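You operate a simulated robot arm through the tools that you are given. There is no shell and no other tool. Be economical: measure what you need, move in short steps, check, and stop when the job is done.

You run a simulated two-armed robot. Do the job below in one go: nothing can be reset, and whatever is moved stays where it is left.

## Task
Swap the grey cell of the yellow logger for the green one.
Fine: hold the logger while you draw the cell; the grey cell stands in the tin's white well; the blue cell stays.

It is judged by the outcome, as a careful person would: the job done as asked, and still so three seconds after it is handed in. It fails if anything else is knocked over, pushed out of place, dropped, spilled or broken.

## Robot
Two 7-joint arms with two-finger grippers on one trunk, on a base that drives. Base frame: it is fixed to the floor where the robot stands at the start and does not move with it; the origin is under the middle of the robot, x ahead of it, y to its left, z up; the surface under the hand at the start is at about z = 0.8. Lengths are in m, angles in degrees, forces in N, time in s.
The left shoulder is at the start at [0.06, 0.123, 0.945], the right one opposite. With the tool pointing down near the work surface each hand reaches from about 0.36 to 0.8 m from the robot's upright axis, wherever it stands, measured 20 degrees to its own side. Payload 1.47 kg a hand.
Tool frame (each hand has its own): the origin (TCP) lies between the finger pads and is the grasp point; the fingertips stand 0.016 m ahead of it; z points along the fingers, y is the line along which they close. Largest opening 0.087 m; the body of the gripper starts 0.055 m behind the TCP.
Orientation is told as [roll, pitch, yaw] about the base's x, y, z axes, in that order, counted from this pose: with the fingers straight down and closing along the base's y, the tool's x points along the base's -x, its y along +y and its z along -z.

## Interface
- The arms move only by the tool play_rows. It takes "left_series", "right_series" or both (then of equal length, played together; a hand with none holds still); each is a list of rows, each a list of 6 numbers: the shift along the base's x, y, z in units of 100 mm (1.0 is 100 mm), then the turn, a rotation vector about the base's x, y, z in units of 90 degrees (1.0 is 90 degrees). In form: [[dx, dy, dz, wx, wy, wz], ...]. A call has 1 to 10 rows; each row is the pose to reach, as a shift and turn from the pose commanded when the call began. "left_hand" and "right_hand" are, for a hand that has rows, the gripper command, from -1 (fully open) to 1 (shut), values between in proportion, set as the call begins (left out, the last holds). A call with a number of a shift or a turn outside -1 to 1 is refused whole. Each row takes 0.2 s and may step no farther than 0.05 m and 8.6 degrees from the row before; otherwise, or with a gripper value out of range, the whole call is refused. Where a pose cannot be reached the arm comes as near as it can. A force on the tool above 40 N (or 10 N above the force at the start of the call, whichever is more), or a blocked arm, ends the call early, and 0.2 s more pass. The fingers move at their own pace (about 0.153 m/s each) and stop on an object; they squeeze with about 27 N. The grip force told is the motor's: it shows also when the fingers shut on nothing. Time passes only in rows, and 0.2 s behind the last, so rows that repeat a pose let the fingers close. It gives the time, the measured TCP pose, the force on the tool (base axes), the opening and the grip force at its end, in the units of the frame above (readings bear some noise), with the torque about the TCP (base axes, N m) and any sound that the robot's microphone picked up, and new pictures: "show" is both (left out), scene, wrist or none (wrist: the cameras of the hands that moved).
- Cameras (640 x 400 px; columns grow to the right, rows downward): "scene" is now at [0.0946, -0.0003, 1.5076]; the picture's right is [0.01, -1.00, 0.00], its down [-0.67, -0.01, -0.74] and it looks along [0.74, 0.01, -0.67] (base axes); focal length 288 px, centre (320, 200). "left" rides on the left gripper at [0.073, -0.012, -0.09] in its tool frame; the picture's right is [0.16, 0.99, 0.00], its down [-0.72, 0.12, -0.68] and it looks along [-0.67, 0.11, 0.73] (tool axes); focal length 247 px, centre (320, 200). "right" rides on the right gripper at [0.073, 0.012, -0.09] in its tool frame; the picture's right is [-0.16, 0.99, 0.00], its down [-0.72, -0.12, -0.68] and it looks along [-0.67, -0.11, 0.73] (tool axes); focal length 247 px, centre (320, 200). There is no depth. A picture from a camera that has moved, and an enlarged one, comes with that camera's place and axes in the base frame and with its lens.
- slide_trunk(by): slides the trunk up (or, below 0, down) by that many m; the arms and the scene camera ride with it, the base frame stays. It gives what a move gives, with no picture.
- steer(legs): drives the robot by 1 to 6 legs, each [ahead, left, turn to the left] in m, m and degrees, along the robot's own axes; the way and the turn of a leg run together, so that a leg with both is an arc; at most 1.5 m and 180 degrees a leg. The arms and the cameras ride along, it lands a little off, and it stops where it bumps. It gives what a move gives, and a new picture of the scene camera.
- turn_head(pan, tilt): turns the head with the scene camera to pan (to the left, within 120 degrees either way) and tilt (down, from -29 to 69), counted from straight ahead of the robot. It gives what a move gives, and a new picture of the scene camera.
- zoom(camera, box): a new picture of the part [left, top, right, bottom] of that camera's present view, enlarged. It takes no simulated time.
- close_job(): hands the job in; it is judged then, once.

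Go step by step. Nothing tells you exact positions but the pictures and the camera data: compare them with the known pose of the tool, close in by small moves and look again before you grip or let go. The budget is 120 turns and 260 pictures, counting those below and the enlarged ones. Unless the task says otherwise, let go and move clear before handing in, and close with one line.

The tools are called by a JSON object that holds its "fn" and its "kwargs". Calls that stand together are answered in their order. play_rows: Moves the arms, as the interface text tells. Its arguments: {"type":"object","properties":{"left_series":{"type":"array"},"left_hand":{"type":"number"},"right_series":{"type":"array"},"right_hand":{"type":"number"},"show":{"type":"string","enum":["both","scene","wrist","none"]}},"required":[]} The other tools are called the same way: slide_trunk (by) slides the trunk up or down; steer (legs) drives the base; turn_head (pan, tilt) turns the head that bears the scene camera; zoom (camera, box) takes an enlarged picture of a part of a camera's view; close_job () hands the job in.

At the start:

```text
t: 0.0
left_tool_pos: [0.5025, 0.2869, 1.1431]
left_ee_rot: [0.1, 0.0, 0.0]
left_contact_force: [0.4, -0.2, -0.6]
left_ft_torque: [0.01, 0.01, 0.01]
left_grip_width: 0.0869
left_grasp_force: 0.0
right_tool_pos: [0.4231, -0.1921, 1.1045]
right_ee_rot: [0.0, 0.0, 0.0]
right_contact_force: [0.3, 0.3, 0.1]
right_ft_torque: [0.0, -0.01, 0.04]
right_grip_width: 0.0867
right_grasp_force: 0.0
trunk travel left (down, up): [-0.1, 0.13]
robot x, y, heading: [-0.0015, -0.0011, -0.1]
head pan, tilt: [0.5, 42.3]
```

scene: 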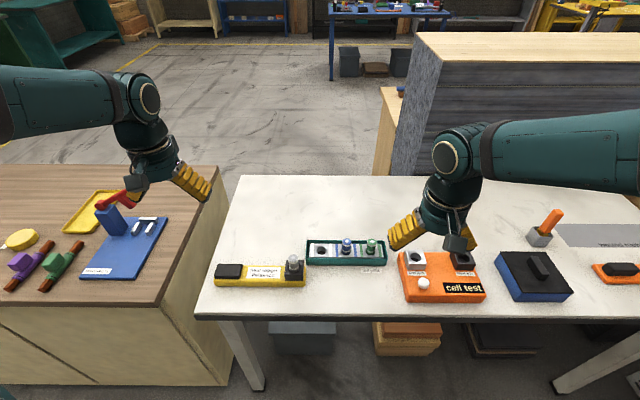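
right: 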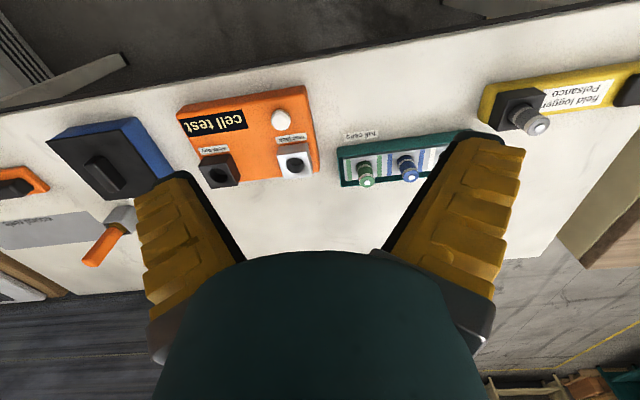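
left: 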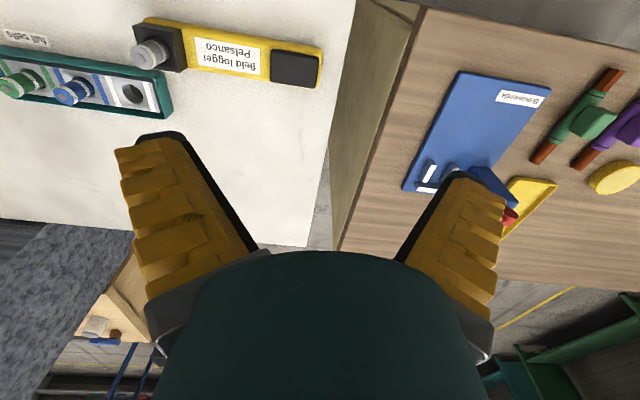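

I see the yellow logger with a grey cell, and a green tin with a white empty well and blue and green cells. I'll enlarge these first.

{"fn": "zoom", "kwargs": {"camera": "scene", "box": [200, 220, 400, 300]}}

{"fn": "zoom", "kwargs": {"camera": "left", "box": [0, 0, 340, 140]}}

{"fn": "zoom", "kwargs": {"camera": "right", "box": [320, 60, 640, 200]}}

```text
3.20 times, centred on (300, 260) of scene
camera zoom: at [0.0946, -0.0003, 1.5076], right [0.01, -1.0, 0.0], down [-0.67, -0.01, -0.74], along [0.74, 0.01, -0.67], focal length 921 px, centre (384, 8)
```

zoom: 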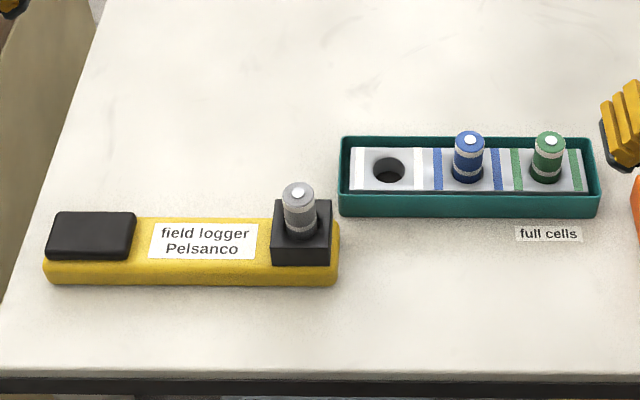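

```text
1.88 times, centred on (170, 70) of left
camera zoom: at [0.4297, 0.276, 1.2329], right [-0.16, 0.99, 0.0], down [0.72, 0.12, 0.68], along [0.67, 0.11, -0.73], focal length 465 px, centre (602, 445)
```

zoom: 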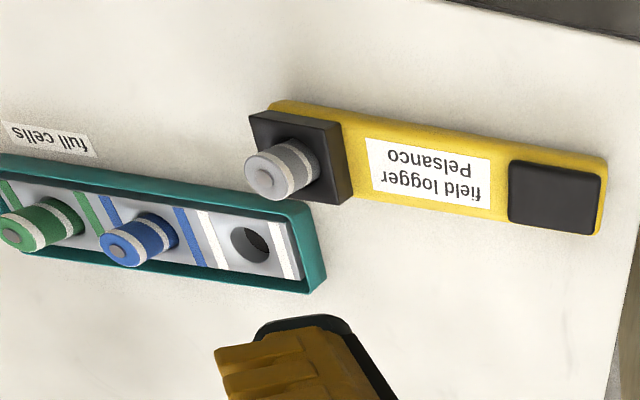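

```text
2.00 times, centred on (480, 130) of right
camera zoom: at [0.3498, -0.1793, 1.1932], right [0.16, 0.99, 0.0], down [0.72, -0.12, 0.68], along [0.67, -0.11, -0.73], focal length 494 px, centre (0, 340)
```

zoom: 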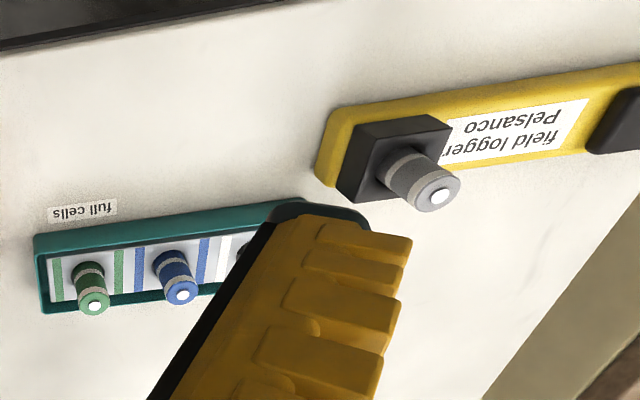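

The grey cell tops out near (0.545, 0.074, 0.898). The green one is near (0.628, -0.143, 0.861) and the white well near (0.626, 0.002). I'll turn the left hand 90° so it can hold the logger across x, moving it above the body's left half.

{"fn": "play_rows", "kwargs": {"left_series": [[0.03, -0.07, -0.08, 0, 0, -0.093], [0.07, -0.15, -0.16, 0, 0, -0.186], [0.11, -0.23, -0.24, 0, 0, -0.279], [0.15, -0.31, -0.32, 0, 0, -0.372], [0.19, -0.39, -0.4, 0, 0, -0.465], [0.23, -0.47, -0.48, 0, 0, -0.558], [0.27, -0.55, -0.56, 0, 0, -0.651], [0.3, -0.63, -0.64, 0, 0, -0.744], [0.34, -0.7, -0.72, 0, 0, -0.837], [0.37, -0.75, -0.8, 0, 0, -0.93]], "left_hand": -1}}

```text
t: 2.2
left_tool_pos: [0.5399, 0.2109, 1.0625]
left_ee_rot: [0.0, -0.1, -83.9]
left_contact_force: [-0.2, -0.4, -0.5]
left_ft_torque: [0.02, 0.02, -0.01]
left_grip_width: 0.0872
left_grasp_force: 0.0
right_tool_pos: [0.4239, -0.1929, 1.1039]
right_ee_rot: [0.0, 0.0, 0.0]
right_contact_force: [-0.3, 0.2, -0.6]
right_ft_torque: [-0.03, -0.01, 0.06]
right_grip_width: 0.0868
right_grasp_force: 0.3
trunk travel left (down, up): [-0.1, 0.13]
robot x, y, heading: [0.0035, -0.0021, 0.0]
head pan, tilt: [0.5, 42.3]
camera scene: at [0.0949, -0.0003, 1.5076], right [0.01, -1.0, 0.0], down [-0.67, -0.01, -0.74], along [0.74, 0.01, -0.67], focal length 288 px, centre (320, 200)
camera left: at [0.5206, 0.2841, 1.1525], right [0.96, 0.26, 0.0], down [0.19, -0.71, 0.68], along [0.18, -0.66, -0.73], focal length 247 px, centre (320, 200)
```

scene: 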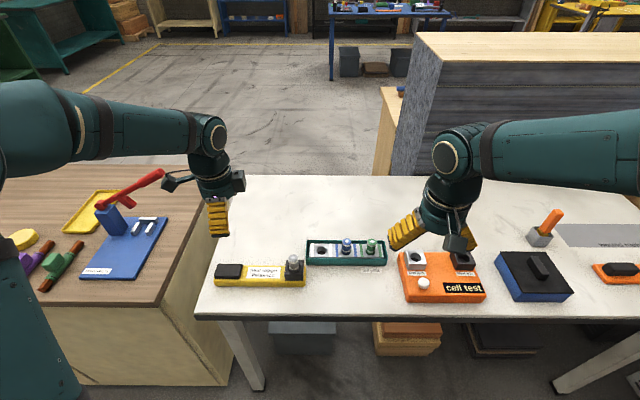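
left: 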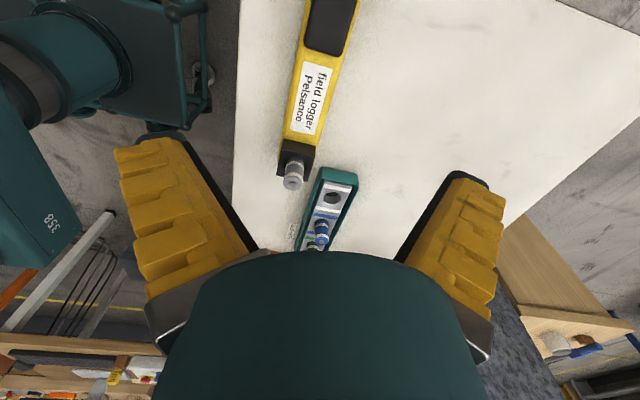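

The left hand is turned and over the logger. I'll enlarge its view to measure the logger's axis and height.

{"fn": "zoom", "kwargs": {"camera": "left", "box": [230, 0, 390, 250]}}

```text
1.60 times, centred on (310, 125) of left
camera zoom: at [0.5206, 0.2841, 1.1525], right [0.96, 0.26, 0.0], down [0.19, -0.71, 0.68], along [0.18, -0.66, -0.73], focal length 395 px, centre (336, 320)
```

zoom: 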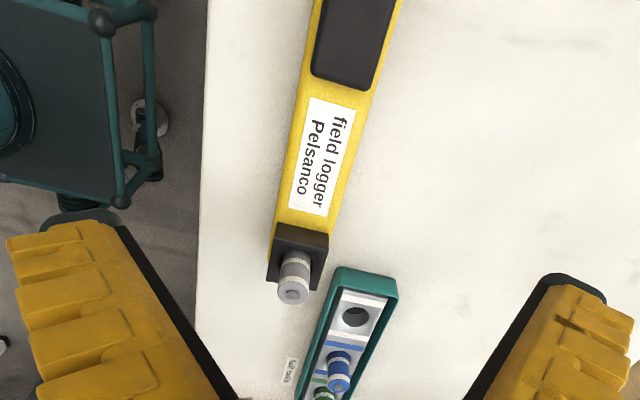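

Near y=0.21 the logger's axis is at x≈0.541, it is about 0.05 wide, and its top is at about z=0.83. I'll descend in steps.

{"fn": "play_rows", "kwargs": {"left_series": [[0, 0, -0.3, 0, 0, -0.06], [0.01, 0, -0.6, 0, 0, -0.06], [0.01, 0, -0.95, 0, 0, -0.06]], "show": "none"}}

{"fn": "play_rows", "kwargs": {"left_series": [[0, 0, -0.3, 0, 0, 0], [0, 0, -0.6, 0, 0, 0], [0, 0, -0.9, 0, 0, 0]]}}

{"fn": "zoom", "kwargs": {"camera": "scene", "box": [200, 200, 400, 325]}}

```text
t: 3.0
left_tool_pos: [0.5393, 0.2108, 0.9686]
left_ee_rot: [0.1, 0.0, -89.1]
left_contact_force: [-0.4, 0.6, 1.3]
left_ft_torque: [0.0, -0.02, 0.02]
left_grip_width: 0.087
left_grasp_force: 0.1
right_tool_pos: [0.4235, -0.1923, 1.1042]
right_ee_rot: [0.0, 0.1, 0.0]
right_contact_force: [0.6, -0.6, 0.1]
right_ft_torque: [0.01, -0.02, -0.02]
right_grip_width: 0.0871
right_grasp_force: 0.1
trunk travel left (down, up): [-0.1, 0.13]
robot x, y, heading: [-0.0024, 0.0009, -0.0]
head pan, tilt: [0.5, 42.3]
```

```text
t: 3.8
left_tool_pos: [0.5404, 0.2108, 0.877]
left_ee_rot: [0.0, 0.1, -89.1]
left_contact_force: [0.9, -0.2, -0.5]
left_ft_torque: [0.02, 0.01, 0.01]
left_grip_width: 0.0872
left_grasp_force: 0.1
right_tool_pos: [0.4237, -0.1914, 1.1034]
right_ee_rot: [0.1, 0.0, 0.0]
right_contact_force: [0.0, 0.6, -0.4]
right_ft_torque: [-0.01, 0.01, -0.01]
right_grip_width: 0.0867
right_grasp_force: 0.1
trunk travel left (down, up): [-0.1, 0.13]
robot x, y, heading: [0.001, 0.0019, -0.2]
head pan, tilt: [0.5, 42.3]
camera scene: at [0.0954, -0.0001, 1.5075], right [0.01, -1.0, 0.0], down [-0.67, -0.01, -0.74], along [0.74, 0.01, -0.67], focal length 288 px, centre (320, 200)
camera left: at [0.527, 0.2847, 0.9676], right [0.98, 0.17, 0.0], down [0.13, -0.72, 0.68], along [0.12, -0.67, -0.73], focal length 247 px, centre (320, 200)
```

scene: 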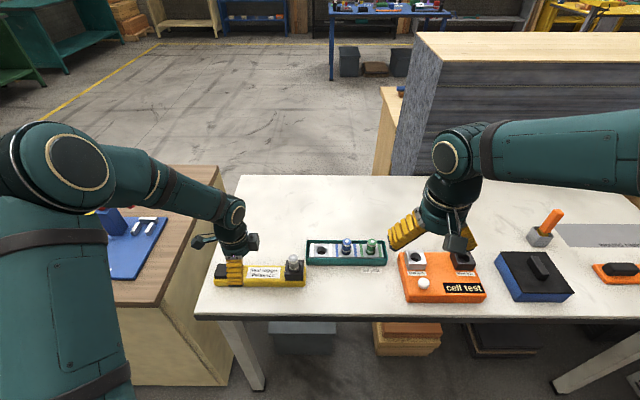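
left: 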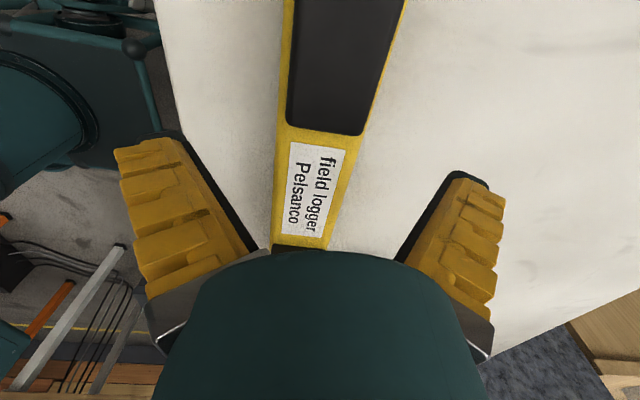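

```text
3.20 times, centred on (300, 262) of scene
camera zoom: at [0.0954, -0.0001, 1.5075], right [0.01, -1.0, 0.0], down [-0.67, -0.01, -0.74], along [0.74, 0.01, -0.67], focal length 921 px, centre (384, 0)
```

zoom: 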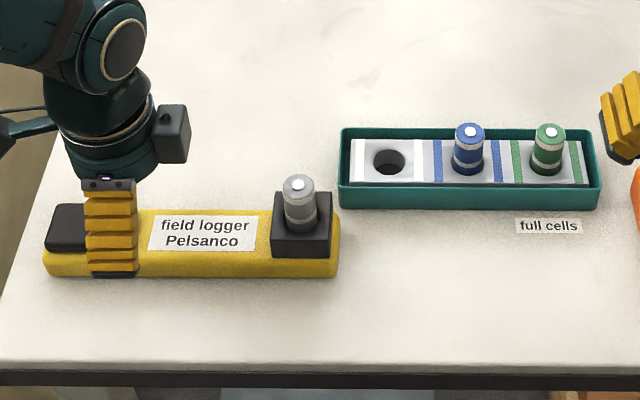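

It is well centred. I'll descend to z≈0.829, so the tips are about 0.813, and close.

{"fn": "play_rows", "kwargs": {"left_series": [[0, 0, -0.2, 0, 0, 0], [0, 0, -0.35, 0, 0, 0], [0, 0, -0.47, 0, 0, 0]], "show": "wrist"}}

{"fn": "zoom", "kwargs": {"camera": "scene", "box": [200, 220, 320, 300]}}

```text
t: 4.6
left_tool_pos: [0.5405, 0.21, 0.8309]
left_ee_rot: [0.0, 0.0, -89.0]
left_contact_force: [0.4, 0.2, 0.3]
left_ft_torque: [-0.02, 0.03, -0.03]
left_grip_width: 0.0871
left_grasp_force: 0.0
right_tool_pos: [0.4232, -0.1921, 1.1045]
right_ee_rot: [0.0, 0.0, 0.0]
right_contact_force: [0.7, -0.3, -0.4]
right_ft_torque: [0.0, -0.04, 0.02]
right_grip_width: 0.0871
right_grasp_force: 0.0
trunk travel left (down, up): [-0.1, 0.13]
robot x, y, heading: [0.0043, 0.0022, 0.0]
head pan, tilt: [0.5, 42.3]
camera left: at [0.5272, 0.2843, 0.9205], right [0.98, 0.17, 0.0], down [0.13, -0.72, 0.68], along [0.12, -0.67, -0.73], focal length 247 px, centre (320, 200)
```

left: 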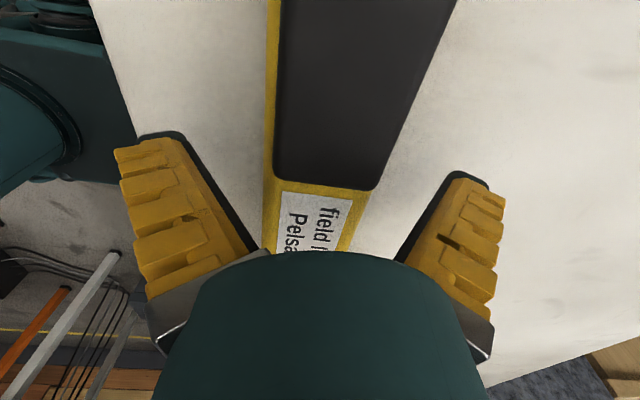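

```text
5.00 times, centred on (260, 260) of scene
camera zoom: at [0.095, -0.0003, 1.5076], right [0.01, -1.0, 0.0], down [-0.67, -0.01, -0.74], along [0.74, 0.01, -0.67], focal length 1439 px, centre (620, -100)
```

zoom: 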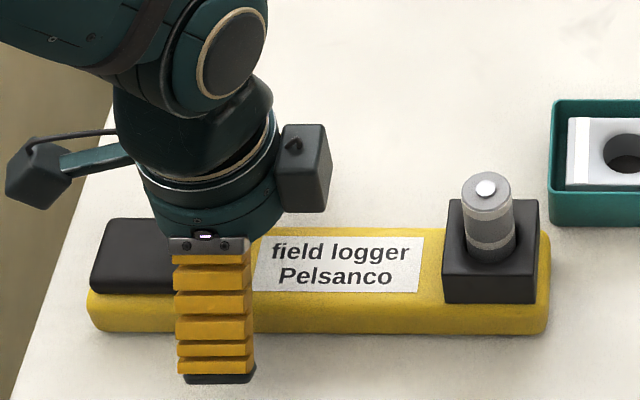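

There is clearance all round and the fingers straddle the body, so I'll close the left hand.

{"fn": "play_rows", "kwargs": {"left_series": [[0, 0, 0, 0, 0, 0], [0, 0, 0, 0, 0, 0], [0, 0, 0, 0, 0, 0]], "left_hand": 1, "show": "wrist"}}

{"fn": "zoom", "kwargs": {"camera": "scene", "box": [200, 220, 320, 300]}}

```text
t: 5.4
left_tool_pos: [0.539, 0.211, 0.8311]
left_ee_rot: [-0.1, 0.0, -89.1]
left_contact_force: [-0.7, 0.5, 0.7]
left_ft_torque: [0.01, -0.02, -0.12]
left_grip_width: 0.0535
left_grasp_force: 26.9
right_tool_pos: [0.423, -0.1911, 1.104]
right_ee_rot: [-0.1, 0.0, 0.1]
right_contact_force: [-0.4, 0.2, -0.6]
right_ft_torque: [0.01, 0.0, 0.0]
right_grip_width: 0.087
right_grasp_force: 0.1
trunk travel left (down, up): [-0.1, 0.13]
robot x, y, heading: [-0.0018, 0.0003, -0.2]
head pan, tilt: [0.5, 42.3]
camera left: at [0.5269, 0.2843, 0.9206], right [0.98, 0.17, 0.0], down [0.13, -0.72, 0.68], along [0.12, -0.67, -0.73], focal length 247 px, centre (320, 200)
```

left: 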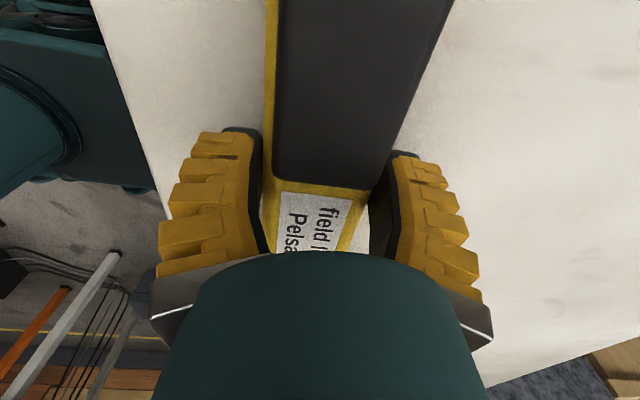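

```text
5.00 times, centred on (260, 260) of scene
camera zoom: at [0.0946, -0.0003, 1.5076], right [0.01, -1.0, 0.0], down [-0.67, -0.01, -0.74], along [0.74, 0.01, -0.67], focal length 1439 px, centre (620, -100)
```

zoom: 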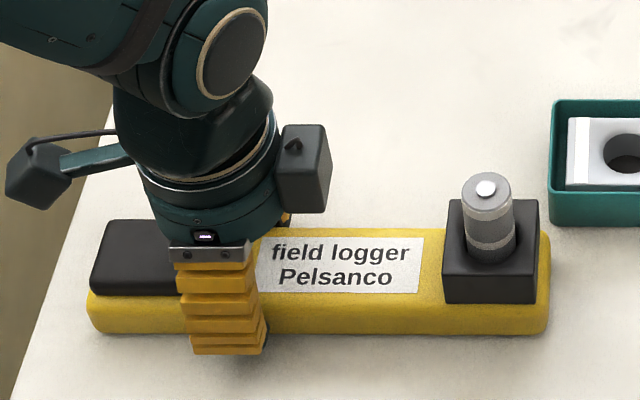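

The logger is held without having shifted. Next I'll bring the right hand over the grey cell, half open.

{"fn": "play_rows", "kwargs": {"right_series": [[0.13, 0.3, 0, 0, 0, 0], [0.27, 0.6, 0, 0, 0, 0], [0.41, 0.9, 0, 0, 0, 0]], "right_hand": -0.3, "show": "none"}}

{"fn": "play_rows", "kwargs": {"right_series": [[0.13, 0.3, 0, 0, 0, 0], [0.27, 0.6, 0, 0, 0, 0], [0.41, 0.9, -0.1, 0, 0, 0]], "show": "none"}}

{"fn": "play_rows", "kwargs": {"right_series": [[0.13, 0.3, -0.2, 0, 0, 0], [0.27, 0.6, -0.4, 0, 0, 0], [0.4, 0.86, -0.6, 0, 0, 0]]}}

```text
t: 6.2
left_tool_pos: [0.5407, 0.2109, 0.8306]
left_ee_rot: [-0.1, 0.0, -89.1]
left_contact_force: [0.4, 0.2, -0.3]
left_ft_torque: [-0.17, -0.01, 0.09]
left_grip_width: 0.0534
left_grasp_force: 27.1
right_tool_pos: [0.4658, -0.0999, 1.1041]
right_ee_rot: [0.0, 0.0, 0.0]
right_contact_force: [-0.1, 0.3, 0.1]
right_ft_torque: [0.02, -0.02, 0.0]
right_grip_width: 0.0609
right_grasp_force: 3.5
trunk travel left (down, up): [-0.1, 0.13]
robot x, y, heading: [0.0001, -0.0019, -0.1]
head pan, tilt: [0.5, 42.3]
```

```text
t: 7.0
left_tool_pos: [0.5399, 0.2113, 0.8307]
left_ee_rot: [0.0, 0.0, -89.1]
left_contact_force: [1.0, 1.0, 0.4]
left_ft_torque: [-0.13, 0.06, 0.08]
left_grip_width: 0.0536
left_grasp_force: 26.9
right_tool_pos: [0.5053, -0.0115, 1.0948]
right_ee_rot: [0.0, -0.1, 0.0]
right_contact_force: [-0.2, -0.7, 0.7]
right_ft_torque: [0.01, 0.02, 0.02]
right_grip_width: 0.0615
right_grasp_force: 3.6
trunk travel left (down, up): [-0.1, 0.13]
robot x, y, heading: [-0.0012, -0.003, 0.1]
head pan, tilt: [0.5, 42.3]
```

```text
t: 7.8
left_tool_pos: [0.539, 0.2105, 0.8304]
left_ee_rot: [-0.1, 0.1, -89.1]
left_contact_force: [0.8, -0.5, 0.3]
left_ft_torque: [0.18, 0.04, 0.01]
left_grip_width: 0.0536
left_grasp_force: 26.8
right_tool_pos: [0.5473, 0.0753, 1.033]
right_ee_rot: [-0.1, 0.0, -0.2]
right_contact_force: [-0.3, 0.5, -0.7]
right_ft_torque: [0.0, -0.04, 0.03]
right_grip_width: 0.0615
right_grasp_force: 3.7
trunk travel left (down, up): [-0.1, 0.13]
robot x, y, heading: [-0.0024, -0.0009, 0.0]
head pan, tilt: [0.5, 42.3]
camera scene: at [0.0949, 0.0002, 1.5076], right [0.01, -1.0, 0.0], down [-0.67, -0.01, -0.74], along [0.74, 0.01, -0.67], focal length 288 px, centre (320, 200)
camera right: at [0.4729, 0.0879, 1.1223], right [0.16, 0.99, 0.0], down [0.72, -0.12, 0.68], along [0.67, -0.11, -0.73], focal length 247 px, centre (320, 200)
```

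scene: 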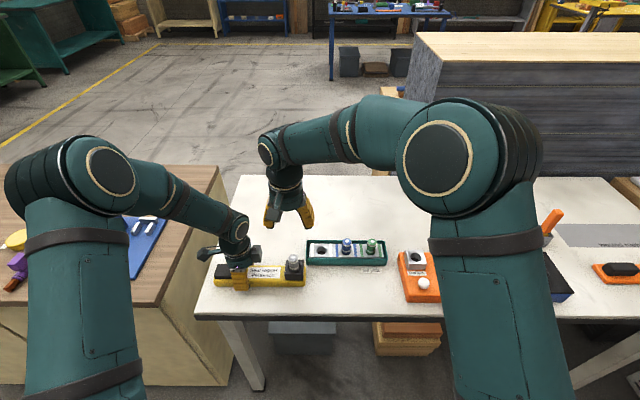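
right: 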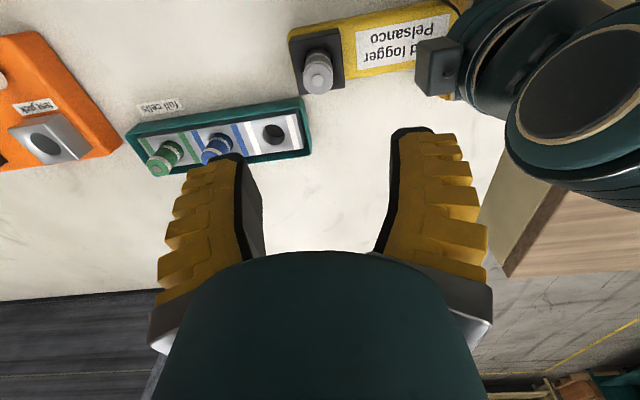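

The right hand hovers above the logger. I'll enlarge its view to pin down the cell.

{"fn": "zoom", "kwargs": {"camera": "right", "box": [250, 10, 410, 110]}}

{"fn": "zoom", "kwargs": {"camera": "scene", "box": [240, 160, 400, 300]}}

```text
4.00 times, centred on (330, 60) of right
camera zoom: at [0.4729, 0.0879, 1.1223], right [0.16, 0.99, 0.0], down [0.72, -0.12, 0.68], along [0.67, -0.11, -0.73], focal length 988 px, centre (280, 760)
```

zoom: 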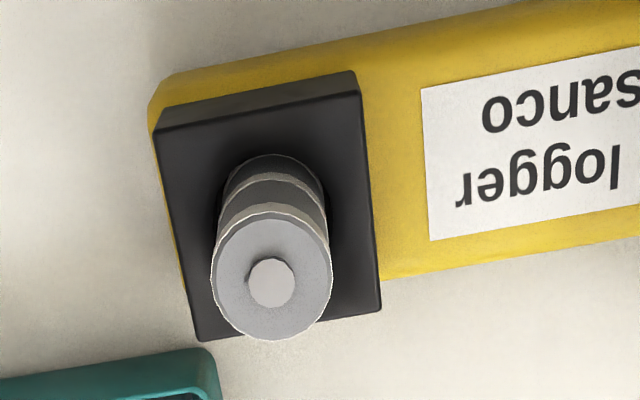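

```text
2.86 times, centred on (320, 230) of scene
camera zoom: at [0.0949, 0.0002, 1.5076], right [0.01, -1.0, 0.0], down [-0.67, -0.01, -0.74], along [0.74, 0.01, -0.67], focal length 822 px, centre (320, 114)
```

zoom: 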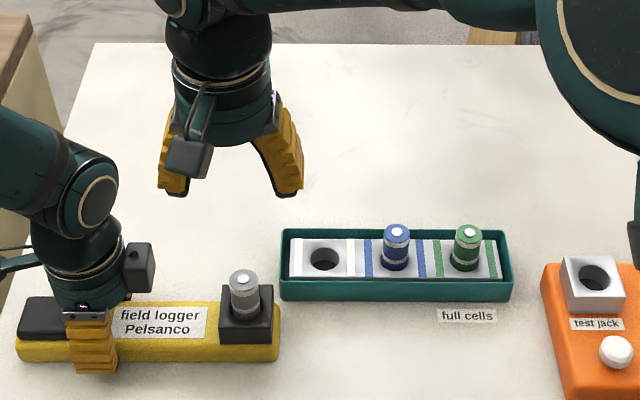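

Combining both views, the cell's axis is about (0.540, 0.0745) with its top near 0.90–0.905. I'll lower the hand until the tips are just above it and look again.

{"fn": "play_rows", "kwargs": {"right_series": [[-0.03, 0, -0.3, 0, 0, 0], [-0.06, -0.01, -0.55, 0, 0, 0], [-0.06, -0.01, -0.78, 0, 0, 0]]}}

{"fn": "zoom", "kwargs": {"camera": "scene", "box": [240, 200, 340, 300]}}

{"fn": "zoom", "kwargs": {"camera": "right", "box": [220, 50, 420, 250]}}

```text
t: 8.6
left_tool_pos: [0.5393, 0.211, 0.8311]
left_ee_rot: [0.0, 0.0, -89.1]
left_contact_force: [0.0, 0.3, 0.2]
left_ft_torque: [-0.15, 0.01, -0.01]
left_grip_width: 0.053
left_grasp_force: 26.7
right_tool_pos: [0.5387, 0.0738, 0.9553]
right_ee_rot: [0.0, 0.0, -0.1]
right_contact_force: [-0.1, -0.4, 0.3]
right_ft_torque: [-0.01, 0.0, 0.0]
right_grip_width: 0.0614
right_grasp_force: 3.8
trunk travel left (down, up): [-0.1, 0.13]
robot x, y, heading: [-0.0008, -0.0019, -0.2]
head pan, tilt: [0.5, 42.3]
camera scene: at [0.0947, -0.0002, 1.5076], right [0.01, -1.0, 0.0], down [-0.67, -0.01, -0.74], along [0.74, 0.01, -0.67], focal length 288 px, centre (320, 200)
camera right: at [0.4652, 0.0864, 1.0447], right [0.16, 0.99, 0.0], down [0.72, -0.12, 0.68], along [0.67, -0.11, -0.73], focal length 247 px, centre (320, 200)
```

scene: 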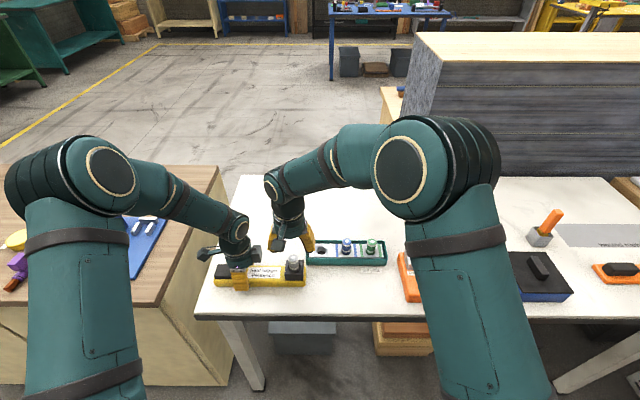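
right: 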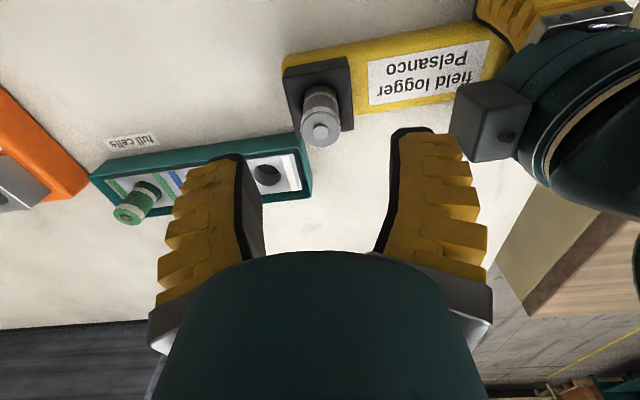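

```text
4.00 times, centred on (290, 250) of scene
camera zoom: at [0.0947, -0.0002, 1.5076], right [0.01, -1.0, 0.0], down [-0.67, -0.01, -0.74], along [0.74, 0.01, -0.67], focal length 1151 px, centre (440, 0)
```

zoom: 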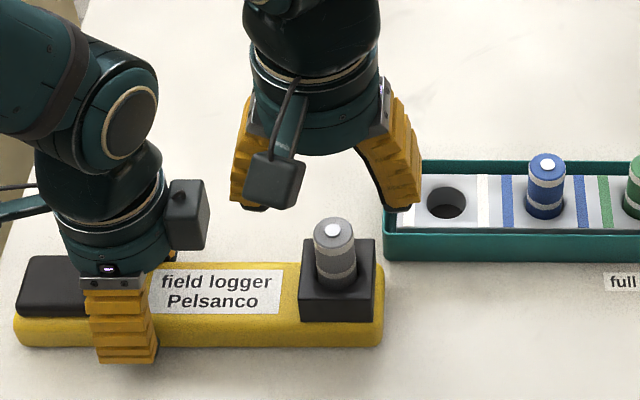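

```text
2.00 times, centred on (320, 150) of right
camera zoom: at [0.4652, 0.0864, 1.0447], right [0.16, 0.99, 0.0], down [0.72, -0.12, 0.68], along [0.67, -0.11, -0.73], focal length 494 px, centre (320, 300)
```

zoom: 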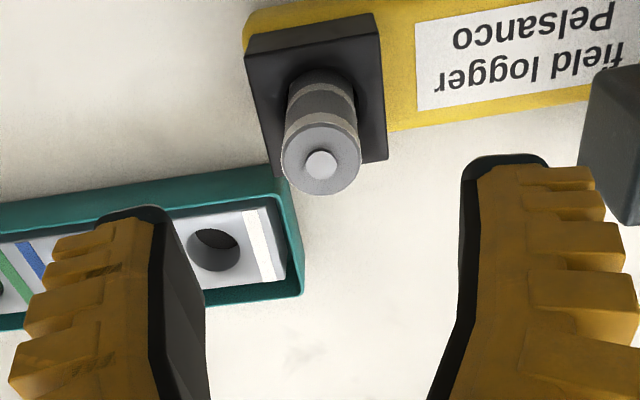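

The hand is aligned to within about 1 mm. I'll descend so the tips stay just above the dock, with clearance to the left wrist box of about 2 cm.

{"fn": "play_rows", "kwargs": {"right_series": [[0.01, 0.01, -0.25, 0, 0, 0], [0.01, 0.01, -0.5, 0, 0, 0], [0.01, 0.01, -0.71, 0, 0, 0]]}}

{"fn": "zoom", "kwargs": {"camera": "scene", "box": [240, 200, 340, 300]}}

{"fn": "zoom", "kwargs": {"camera": "right", "box": [220, 50, 420, 250]}}

```text
t: 9.4
left_tool_pos: [0.5407, 0.2104, 0.8308]
left_ee_rot: [0.0, 0.0, -89.1]
left_contact_force: [0.3, -0.1, 0.2]
left_ft_torque: [-0.1, -0.03, 0.03]
left_grip_width: 0.0531
left_grasp_force: 26.8
right_tool_pos: [0.5416, 0.0739, 0.8836]
right_ee_rot: [-0.1, 0.0, 0.0]
right_contact_force: [-0.9, -0.4, -0.1]
right_ft_torque: [0.0, 0.01, 0.0]
right_grip_width: 0.0614
right_grasp_force: 3.3
trunk travel left (down, up): [-0.1, 0.13]
robot x, y, heading: [0.0, 0.0043, 0.1]
head pan, tilt: [0.5, 42.3]
camera scene: at [0.0947, -0.0002, 1.5076], right [0.01, -1.0, 0.0], down [-0.67, -0.01, -0.74], along [0.74, 0.01, -0.67], focal length 288 px, centre (320, 200)
camera right: at [0.4676, 0.0872, 0.9733], right [0.16, 0.99, 0.0], down [0.72, -0.12, 0.68], along [0.67, -0.11, -0.73], focal length 247 px, centre (320, 200)
```

scene: 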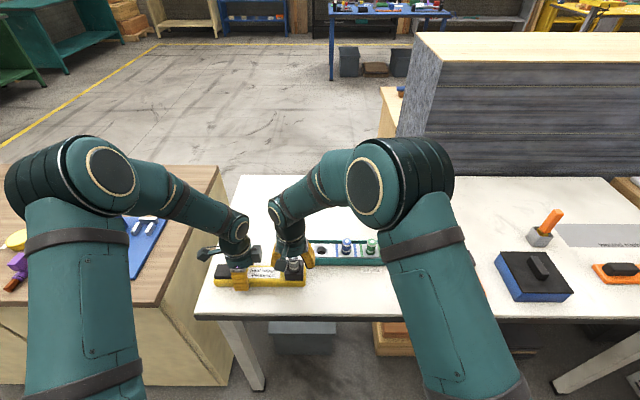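
right: 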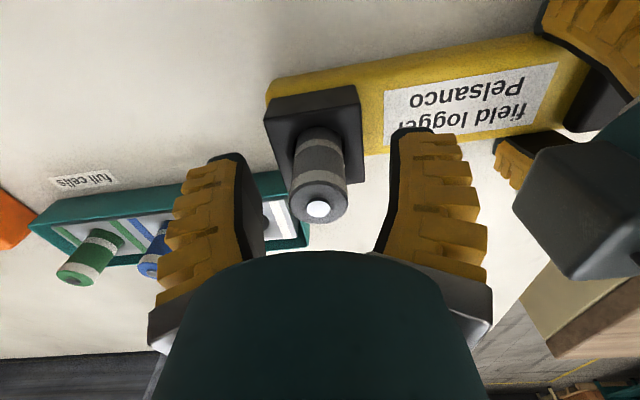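

```text
4.00 times, centred on (290, 250) of scene
camera zoom: at [0.0947, -0.0002, 1.5076], right [0.01, -1.0, 0.0], down [-0.67, -0.01, -0.74], along [0.74, 0.01, -0.67], focal length 1151 px, centre (440, 0)
```

zoom: 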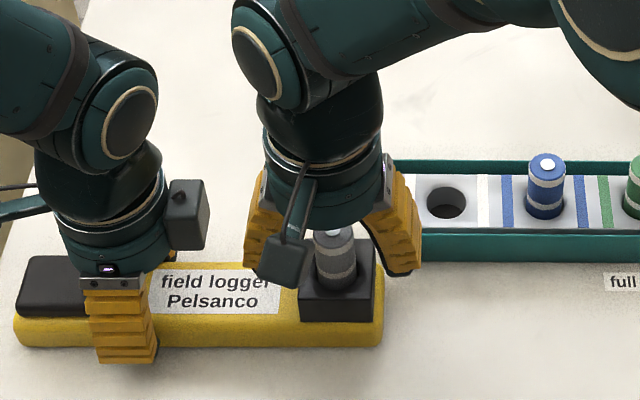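

```text
2.00 times, centred on (320, 150) of right
camera zoom: at [0.4676, 0.0872, 0.9733], right [0.16, 0.99, 0.0], down [0.72, -0.12, 0.68], along [0.67, -0.11, -0.73], focal length 494 px, centre (320, 300)
```

zoom: 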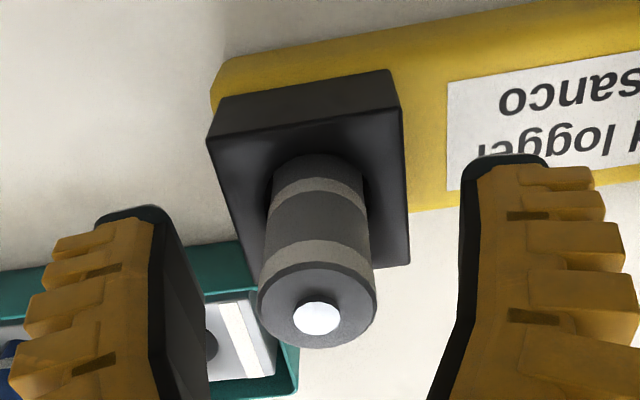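

The cell sits centred between the fingers, so I'll close on it.

{"fn": "play_rows", "kwargs": {"right_series": [[0, 0, 0, 0, 0, 0], [0, 0, 0, 0, 0, 0], [0, 0, 0, 0, 0, 0]], "right_hand": 1, "show": "wrist"}}

```text
t: 10.2
left_tool_pos: [0.5407, 0.2102, 0.8318]
left_ee_rot: [-0.1, 0.0, -89.2]
left_contact_force: [0.0, 2.4, 0.8]
left_ft_torque: [-0.02, -0.01, -0.07]
left_grip_width: 0.0529
left_grasp_force: 26.9
right_tool_pos: [0.5407, 0.0741, 0.8841]
right_ee_rot: [0.0, 0.0, 0.0]
right_contact_force: [0.6, -2.6, 1.3]
right_ft_torque: [0.01, 0.09, -0.02]
right_grip_width: 0.0193
right_grasp_force: 26.7
trunk travel left (down, up): [-0.1, 0.13]
robot x, y, heading: [0.0009, 0.0027, 0.0]
head pan, tilt: [0.5, 42.3]
camera right: at [0.4675, 0.0869, 0.9735], right [0.16, 0.99, 0.0], down [0.72, -0.12, 0.68], along [0.67, -0.11, -0.73], focal length 247 px, centre (320, 200)
```

right: 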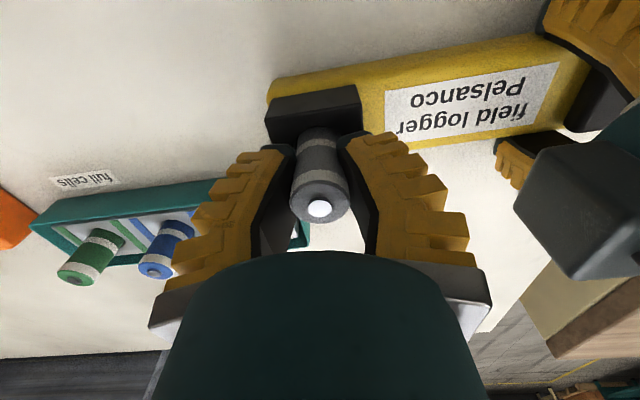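

The grip is good at 19 mm. I'll draw the cell straight up slowly while the left hand holds the logger.

{"fn": "play_rows", "kwargs": {"right_series": [[0, 0, 0.03, 0, 0, 0], [0, 0, 0.06, 0, 0, 0], [0, 0, 0.1, 0, 0, 0], [0, 0, 0.15, 0, 0, 0], [0, 0, 0.2, 0, 0, 0]], "show": "wrist"}}

```text
t: 11.4
left_tool_pos: [0.54, 0.211, 0.8297]
left_ee_rot: [0.0, 0.0, -89.2]
left_contact_force: [0.5, -0.5, 0.6]
left_ft_torque: [0.41, 0.02, -0.06]
left_grip_width: 0.0534
left_grasp_force: 27.3
right_tool_pos: [0.5406, 0.075, 0.9049]
right_ee_rot: [-0.1, -0.1, 0.0]
right_contact_force: [-0.3, -0.7, -1.0]
right_ft_torque: [0.03, 0.01, -0.01]
right_grip_width: 0.0175
right_grasp_force: 27.0
trunk travel left (down, up): [-0.1, 0.13]
robot x, y, heading: [0.0036, 0.0016, 0.2]
head pan, tilt: [0.5, 42.3]
camera right: at [0.4672, 0.0869, 0.9944], right [0.16, 0.99, 0.0], down [0.72, -0.12, 0.68], along [0.67, -0.11, -0.73], focal length 247 px, centre (320, 200)
```

right: 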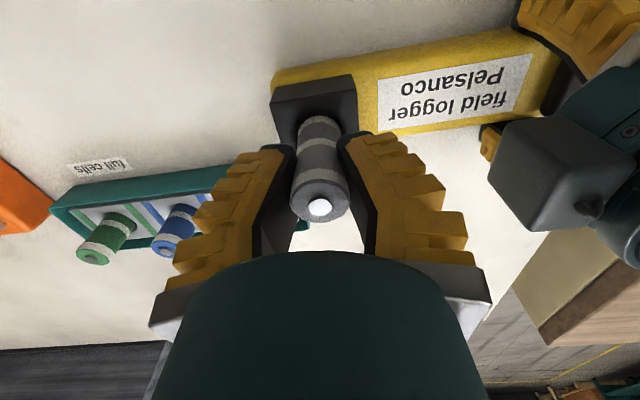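

The cell is coming up with the hand. I'll keep lifting.

{"fn": "play_rows", "kwargs": {"right_series": [[0, 0, 0.1, 0, 0, 0], [0, 0, 0.2, 0, 0, 0], [0, 0, 0.3, 0, 0, 0], [0, 0, 0.4, 0, 0, 0], [0, 0, 0.6, 0, 0, 0]]}}

{"fn": "zoom", "kwargs": {"camera": "scene", "box": [240, 190, 340, 300]}}

{"fn": "zoom", "kwargs": {"camera": "right", "box": [220, 50, 420, 250]}}

```text
t: 12.6
left_tool_pos: [0.5393, 0.2111, 0.8307]
left_ee_rot: [-0.1, 0.0, -89.0]
left_contact_force: [-0.4, -0.8, 1.1]
left_ft_torque: [0.42, 0.01, 0.05]
left_grip_width: 0.0533
left_grasp_force: 26.9
right_tool_pos: [0.5412, 0.0736, 0.9646]
right_ee_rot: [0.0, 0.0, 0.0]
right_contact_force: [-0.7, 0.3, -1.4]
right_ft_torque: [-0.02, 0.01, 0.0]
right_grip_width: 0.0169
right_grasp_force: 26.7
trunk travel left (down, up): [-0.1, 0.13]
robot x, y, heading: [0.0014, 0.0029, 0.1]
head pan, tilt: [0.5, 42.3]
camera scene: at [0.0944, -0.0004, 1.5076], right [0.01, -1.0, 0.0], down [-0.67, -0.01, -0.74], along [0.74, 0.01, -0.67], focal length 288 px, centre (320, 200)
camera right: at [0.4671, 0.0863, 1.0545], right [0.16, 0.99, 0.0], down [0.72, -0.12, 0.68], along [0.67, -0.11, -0.73], focal length 247 px, centre (320, 200)
```

scene: 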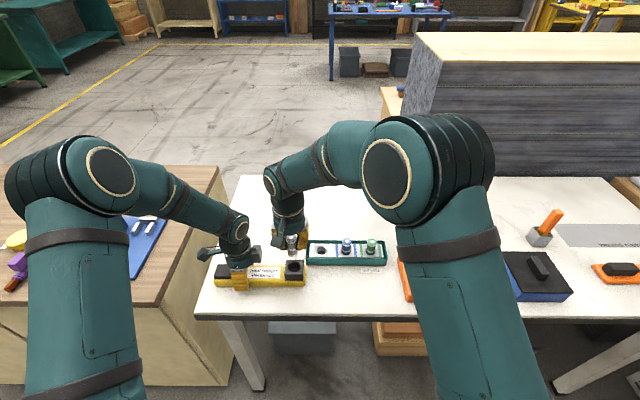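
right: 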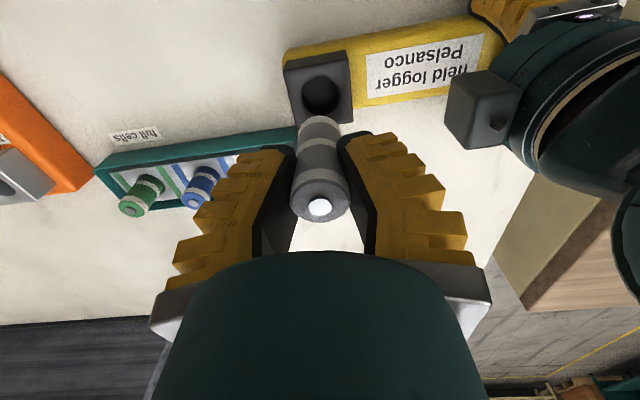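

```text
3.64 times, centred on (290, 245) of scene
camera zoom: at [0.0944, -0.0004, 1.5076], right [0.01, -1.0, 0.0], down [-0.67, -0.01, -0.74], along [0.74, 0.01, -0.67], focal length 1046 px, centre (429, 36)
```

zoom: 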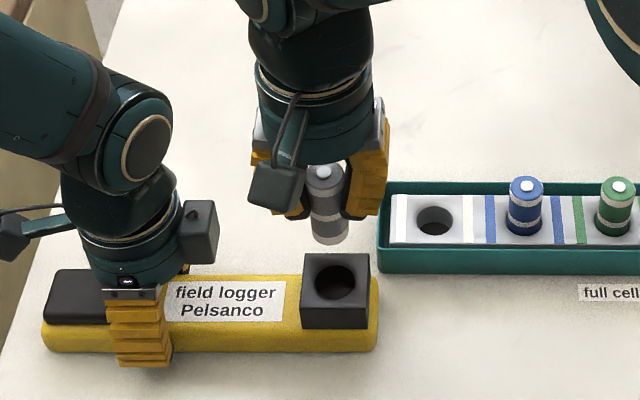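

```text
2.00 times, centred on (320, 150) of right
camera zoom: at [0.4671, 0.0863, 1.0545], right [0.16, 0.99, 0.0], down [0.72, -0.12, 0.68], along [0.67, -0.11, -0.73], focal length 494 px, centre (320, 300)
```

zoom: 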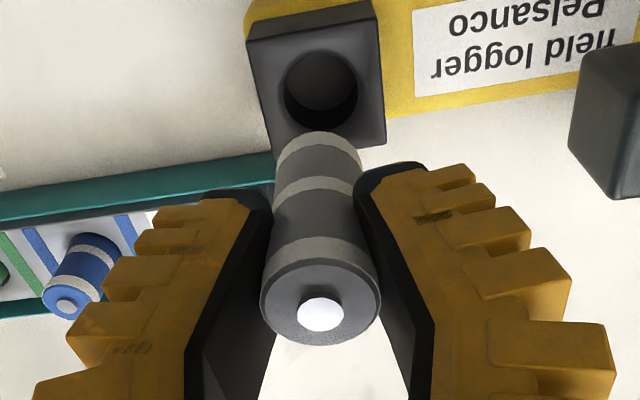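

The grey cell is out, with its bottom about 5 cm below the TCP, and the logger hasn't moved. I'll take it over the white well at about (0.622, 0.002).

{"fn": "play_rows", "kwargs": {"right_series": [[0.1, -0.1, 0.1, 0, 0, 0], [0.35, -0.3, 0.1, 0, 0, 0], [0.6, -0.55, 0.1, 0, 0, 0], [0.81, -0.72, 0.1, 0, 0, 0]]}}

{"fn": "zoom", "kwargs": {"camera": "scene", "box": [280, 180, 400, 290]}}

{"fn": "zoom", "kwargs": {"camera": "right", "box": [220, 50, 420, 250]}}

```text
t: 13.6
left_tool_pos: [0.5396, 0.2094, 0.8306]
left_ee_rot: [0.0, 0.0, -89.1]
left_contact_force: [0.5, 0.9, 0.4]
left_ft_torque: [0.28, 0.03, -0.01]
left_grip_width: 0.0534
left_grasp_force: 27.2
right_tool_pos: [0.6236, 0.0012, 0.9725]
right_ee_rot: [0.0, 0.1, 0.0]
right_contact_force: [-0.6, 0.1, -0.5]
right_ft_torque: [0.04, 0.0, -0.01]
right_grip_width: 0.0168
right_grasp_force: 26.8
trunk travel left (down, up): [-0.1, 0.13]
robot x, y, heading: [0.0014, 0.0005, -0.2]
head pan, tilt: [0.5, 42.3]
camera scene: at [0.0949, -0.0006, 1.5076], right [0.01, -1.0, 0.0], down [-0.67, -0.01, -0.74], along [0.74, 0.01, -0.67], focal length 288 px, centre (320, 200)
camera right: at [0.5493, 0.0143, 1.063], right [0.16, 0.99, 0.0], down [0.72, -0.12, 0.68], along [0.67, -0.11, -0.73], focal length 247 px, centre (320, 200)
```

scene: 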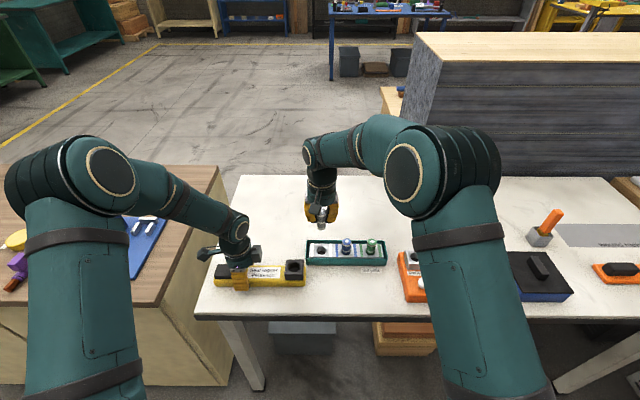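
right: 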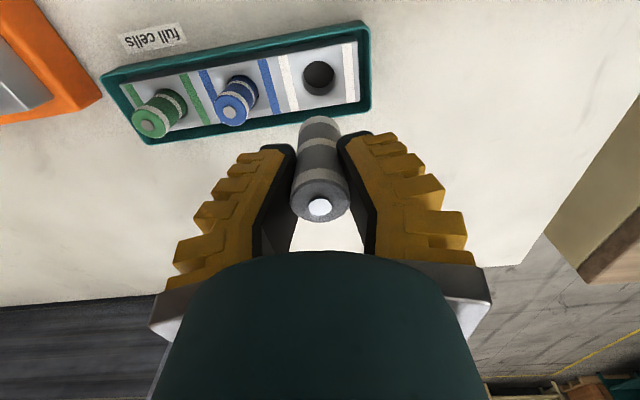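

```text
3.64 times, centred on (340, 235) of scene
camera zoom: at [0.0949, -0.0006, 1.5076], right [0.01, -1.0, 0.0], down [-0.67, -0.01, -0.74], along [0.74, 0.01, -0.67], focal length 1046 px, centre (247, 73)
```

zoom: 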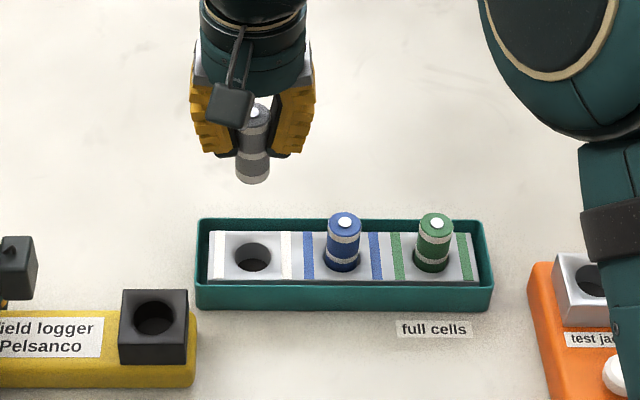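

```text
2.00 times, centred on (320, 150) of right
camera zoom: at [0.5493, 0.0143, 1.063], right [0.16, 0.99, 0.0], down [0.72, -0.12, 0.68], along [0.67, -0.11, -0.73], focal length 494 px, centre (320, 300)
```

zoom: 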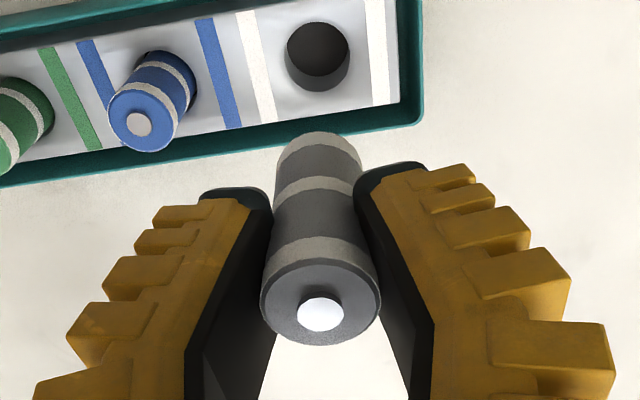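

The well centre works out near (0.620, 0.0015), almost under the cell. I'll lower the cell's bottom to about 1 cm above the well and compare.

{"fn": "play_rows", "kwargs": {"right_series": [[-0.02, 0, -0.25, 0, 0, 0], [-0.02, 0, -0.5, 0, 0, 0], [-0.02, 0, -0.75, 0, 0, 0]], "show": "none"}}

{"fn": "zoom", "kwargs": {"camera": "scene", "box": [290, 205, 390, 275]}}

{"fn": "zoom", "kwargs": {"camera": "right", "box": [220, 50, 420, 250]}}

```text
t: 14.4
left_tool_pos: [0.5408, 0.2104, 0.8309]
left_ee_rot: [0.0, 0.0, -89.1]
left_contact_force: [0.5, 0.0, -0.4]
left_ft_torque: [0.21, 0.02, -0.03]
left_grip_width: 0.0533
left_grasp_force: 27.0
right_tool_pos: [0.619, 0.0008, 0.8979]
right_ee_rot: [0.1, 0.0, 0.0]
right_contact_force: [0.0, -0.5, -1.0]
right_ft_torque: [0.03, 0.02, 0.01]
right_grip_width: 0.0165
right_grasp_force: 27.2
trunk travel left (down, up): [-0.1, 0.13]
robot x, y, heading: [0.0033, 0.0003, 0.2]
head pan, tilt: [0.5, 42.3]
```

```text
5.71 times, centred on (340, 240) of scene
camera zoom: at [0.0948, -0.0004, 1.5076], right [0.01, -1.0, 0.0], down [-0.67, -0.01, -0.74], along [0.74, 0.01, -0.67], focal length 1644 px, centre (206, -29)
```

zoom: 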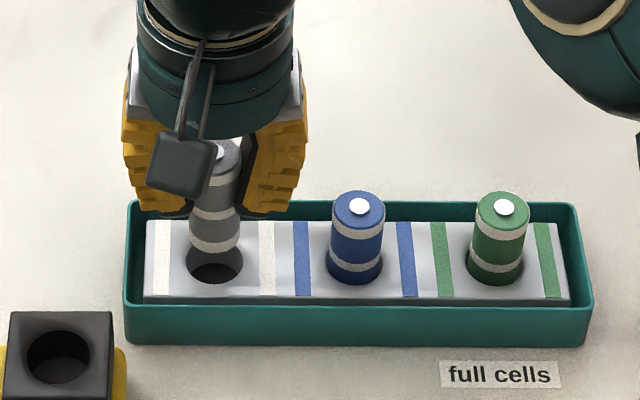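

```text
2.00 times, centred on (320, 150) of right
camera zoom: at [0.5456, 0.0139, 0.987], right [0.16, 0.99, 0.0], down [0.72, -0.12, 0.68], along [0.67, -0.11, -0.73], focal length 494 px, centre (320, 300)
```

zoom: 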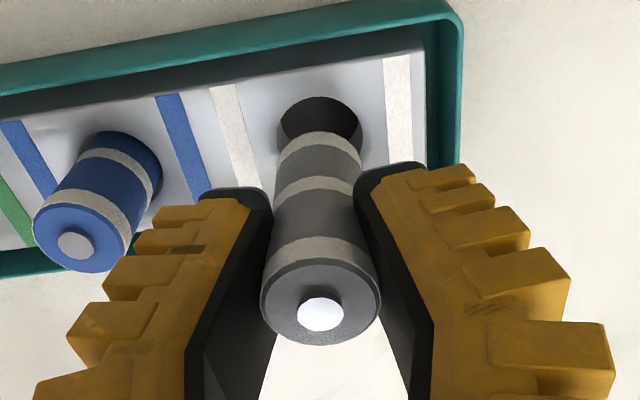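

The cell and the well line up to within about 1 mm, with about 2 mm radial play. I'll lower it in small steps.

{"fn": "play_rows", "kwargs": {"right_series": [[0.01, 0, -0.1, 0, 0, 0], [0.01, 0, -0.2, 0, 0, 0], [0.01, 0, -0.28, 0, 0, 0]], "show": "none"}}

{"fn": "zoom", "kwargs": {"camera": "scene", "box": [290, 205, 390, 275]}}

{"fn": "zoom", "kwargs": {"camera": "right", "box": [220, 50, 420, 250]}}

```text
t: 15.2
left_tool_pos: [0.539, 0.2108, 0.8308]
left_ee_rot: [0.1, -0.1, -89.1]
left_contact_force: [0.2, 0.2, -0.1]
left_ft_torque: [0.25, 0.01, 0.04]
left_grip_width: 0.053
left_grasp_force: 26.4
right_tool_pos: [0.6188, 0.0017, 0.8713]
right_ee_rot: [-0.1, 0.1, -0.1]
right_contact_force: [0.3, 0.1, -0.3]
right_ft_torque: [-0.01, 0.02, 0.04]
right_grip_width: 0.0163
right_grasp_force: 26.9
trunk travel left (down, up): [-0.1, 0.13]
robot x, y, heading: [-0.0024, 0.001, -0.1]
head pan, tilt: [0.5, 42.3]
```

```text
5.71 times, centred on (340, 240) of scene
camera zoom: at [0.0947, -0.0004, 1.5076], right [0.01, -1.0, 0.0], down [-0.67, -0.01, -0.74], along [0.74, 0.01, -0.67], focal length 1644 px, centre (206, -29)
```

zoom: 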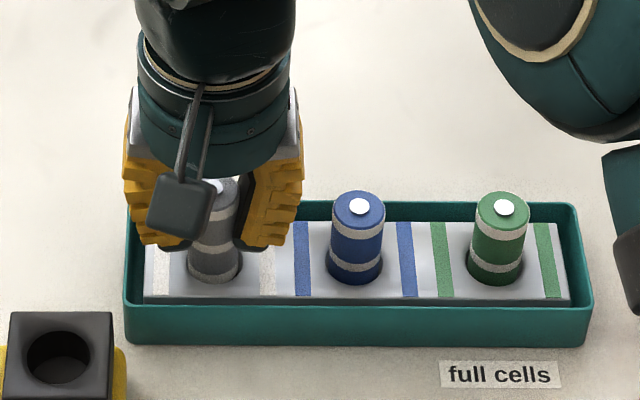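

```text
2.00 times, centred on (320, 150) of right
camera zoom: at [0.5457, 0.0145, 0.9606], right [0.16, 0.99, 0.0], down [0.72, -0.12, 0.68], along [0.67, -0.11, -0.73], focal length 494 px, centre (320, 300)
```

zoom: 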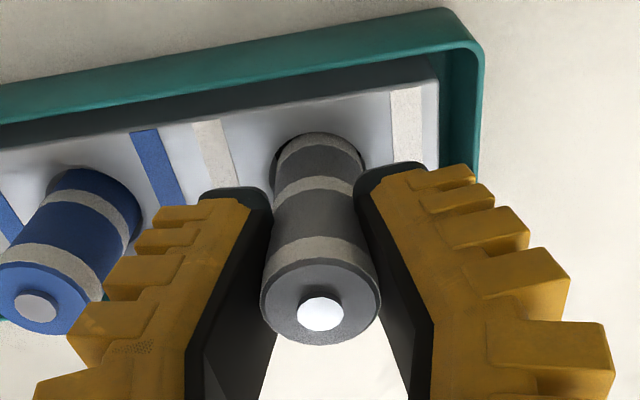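

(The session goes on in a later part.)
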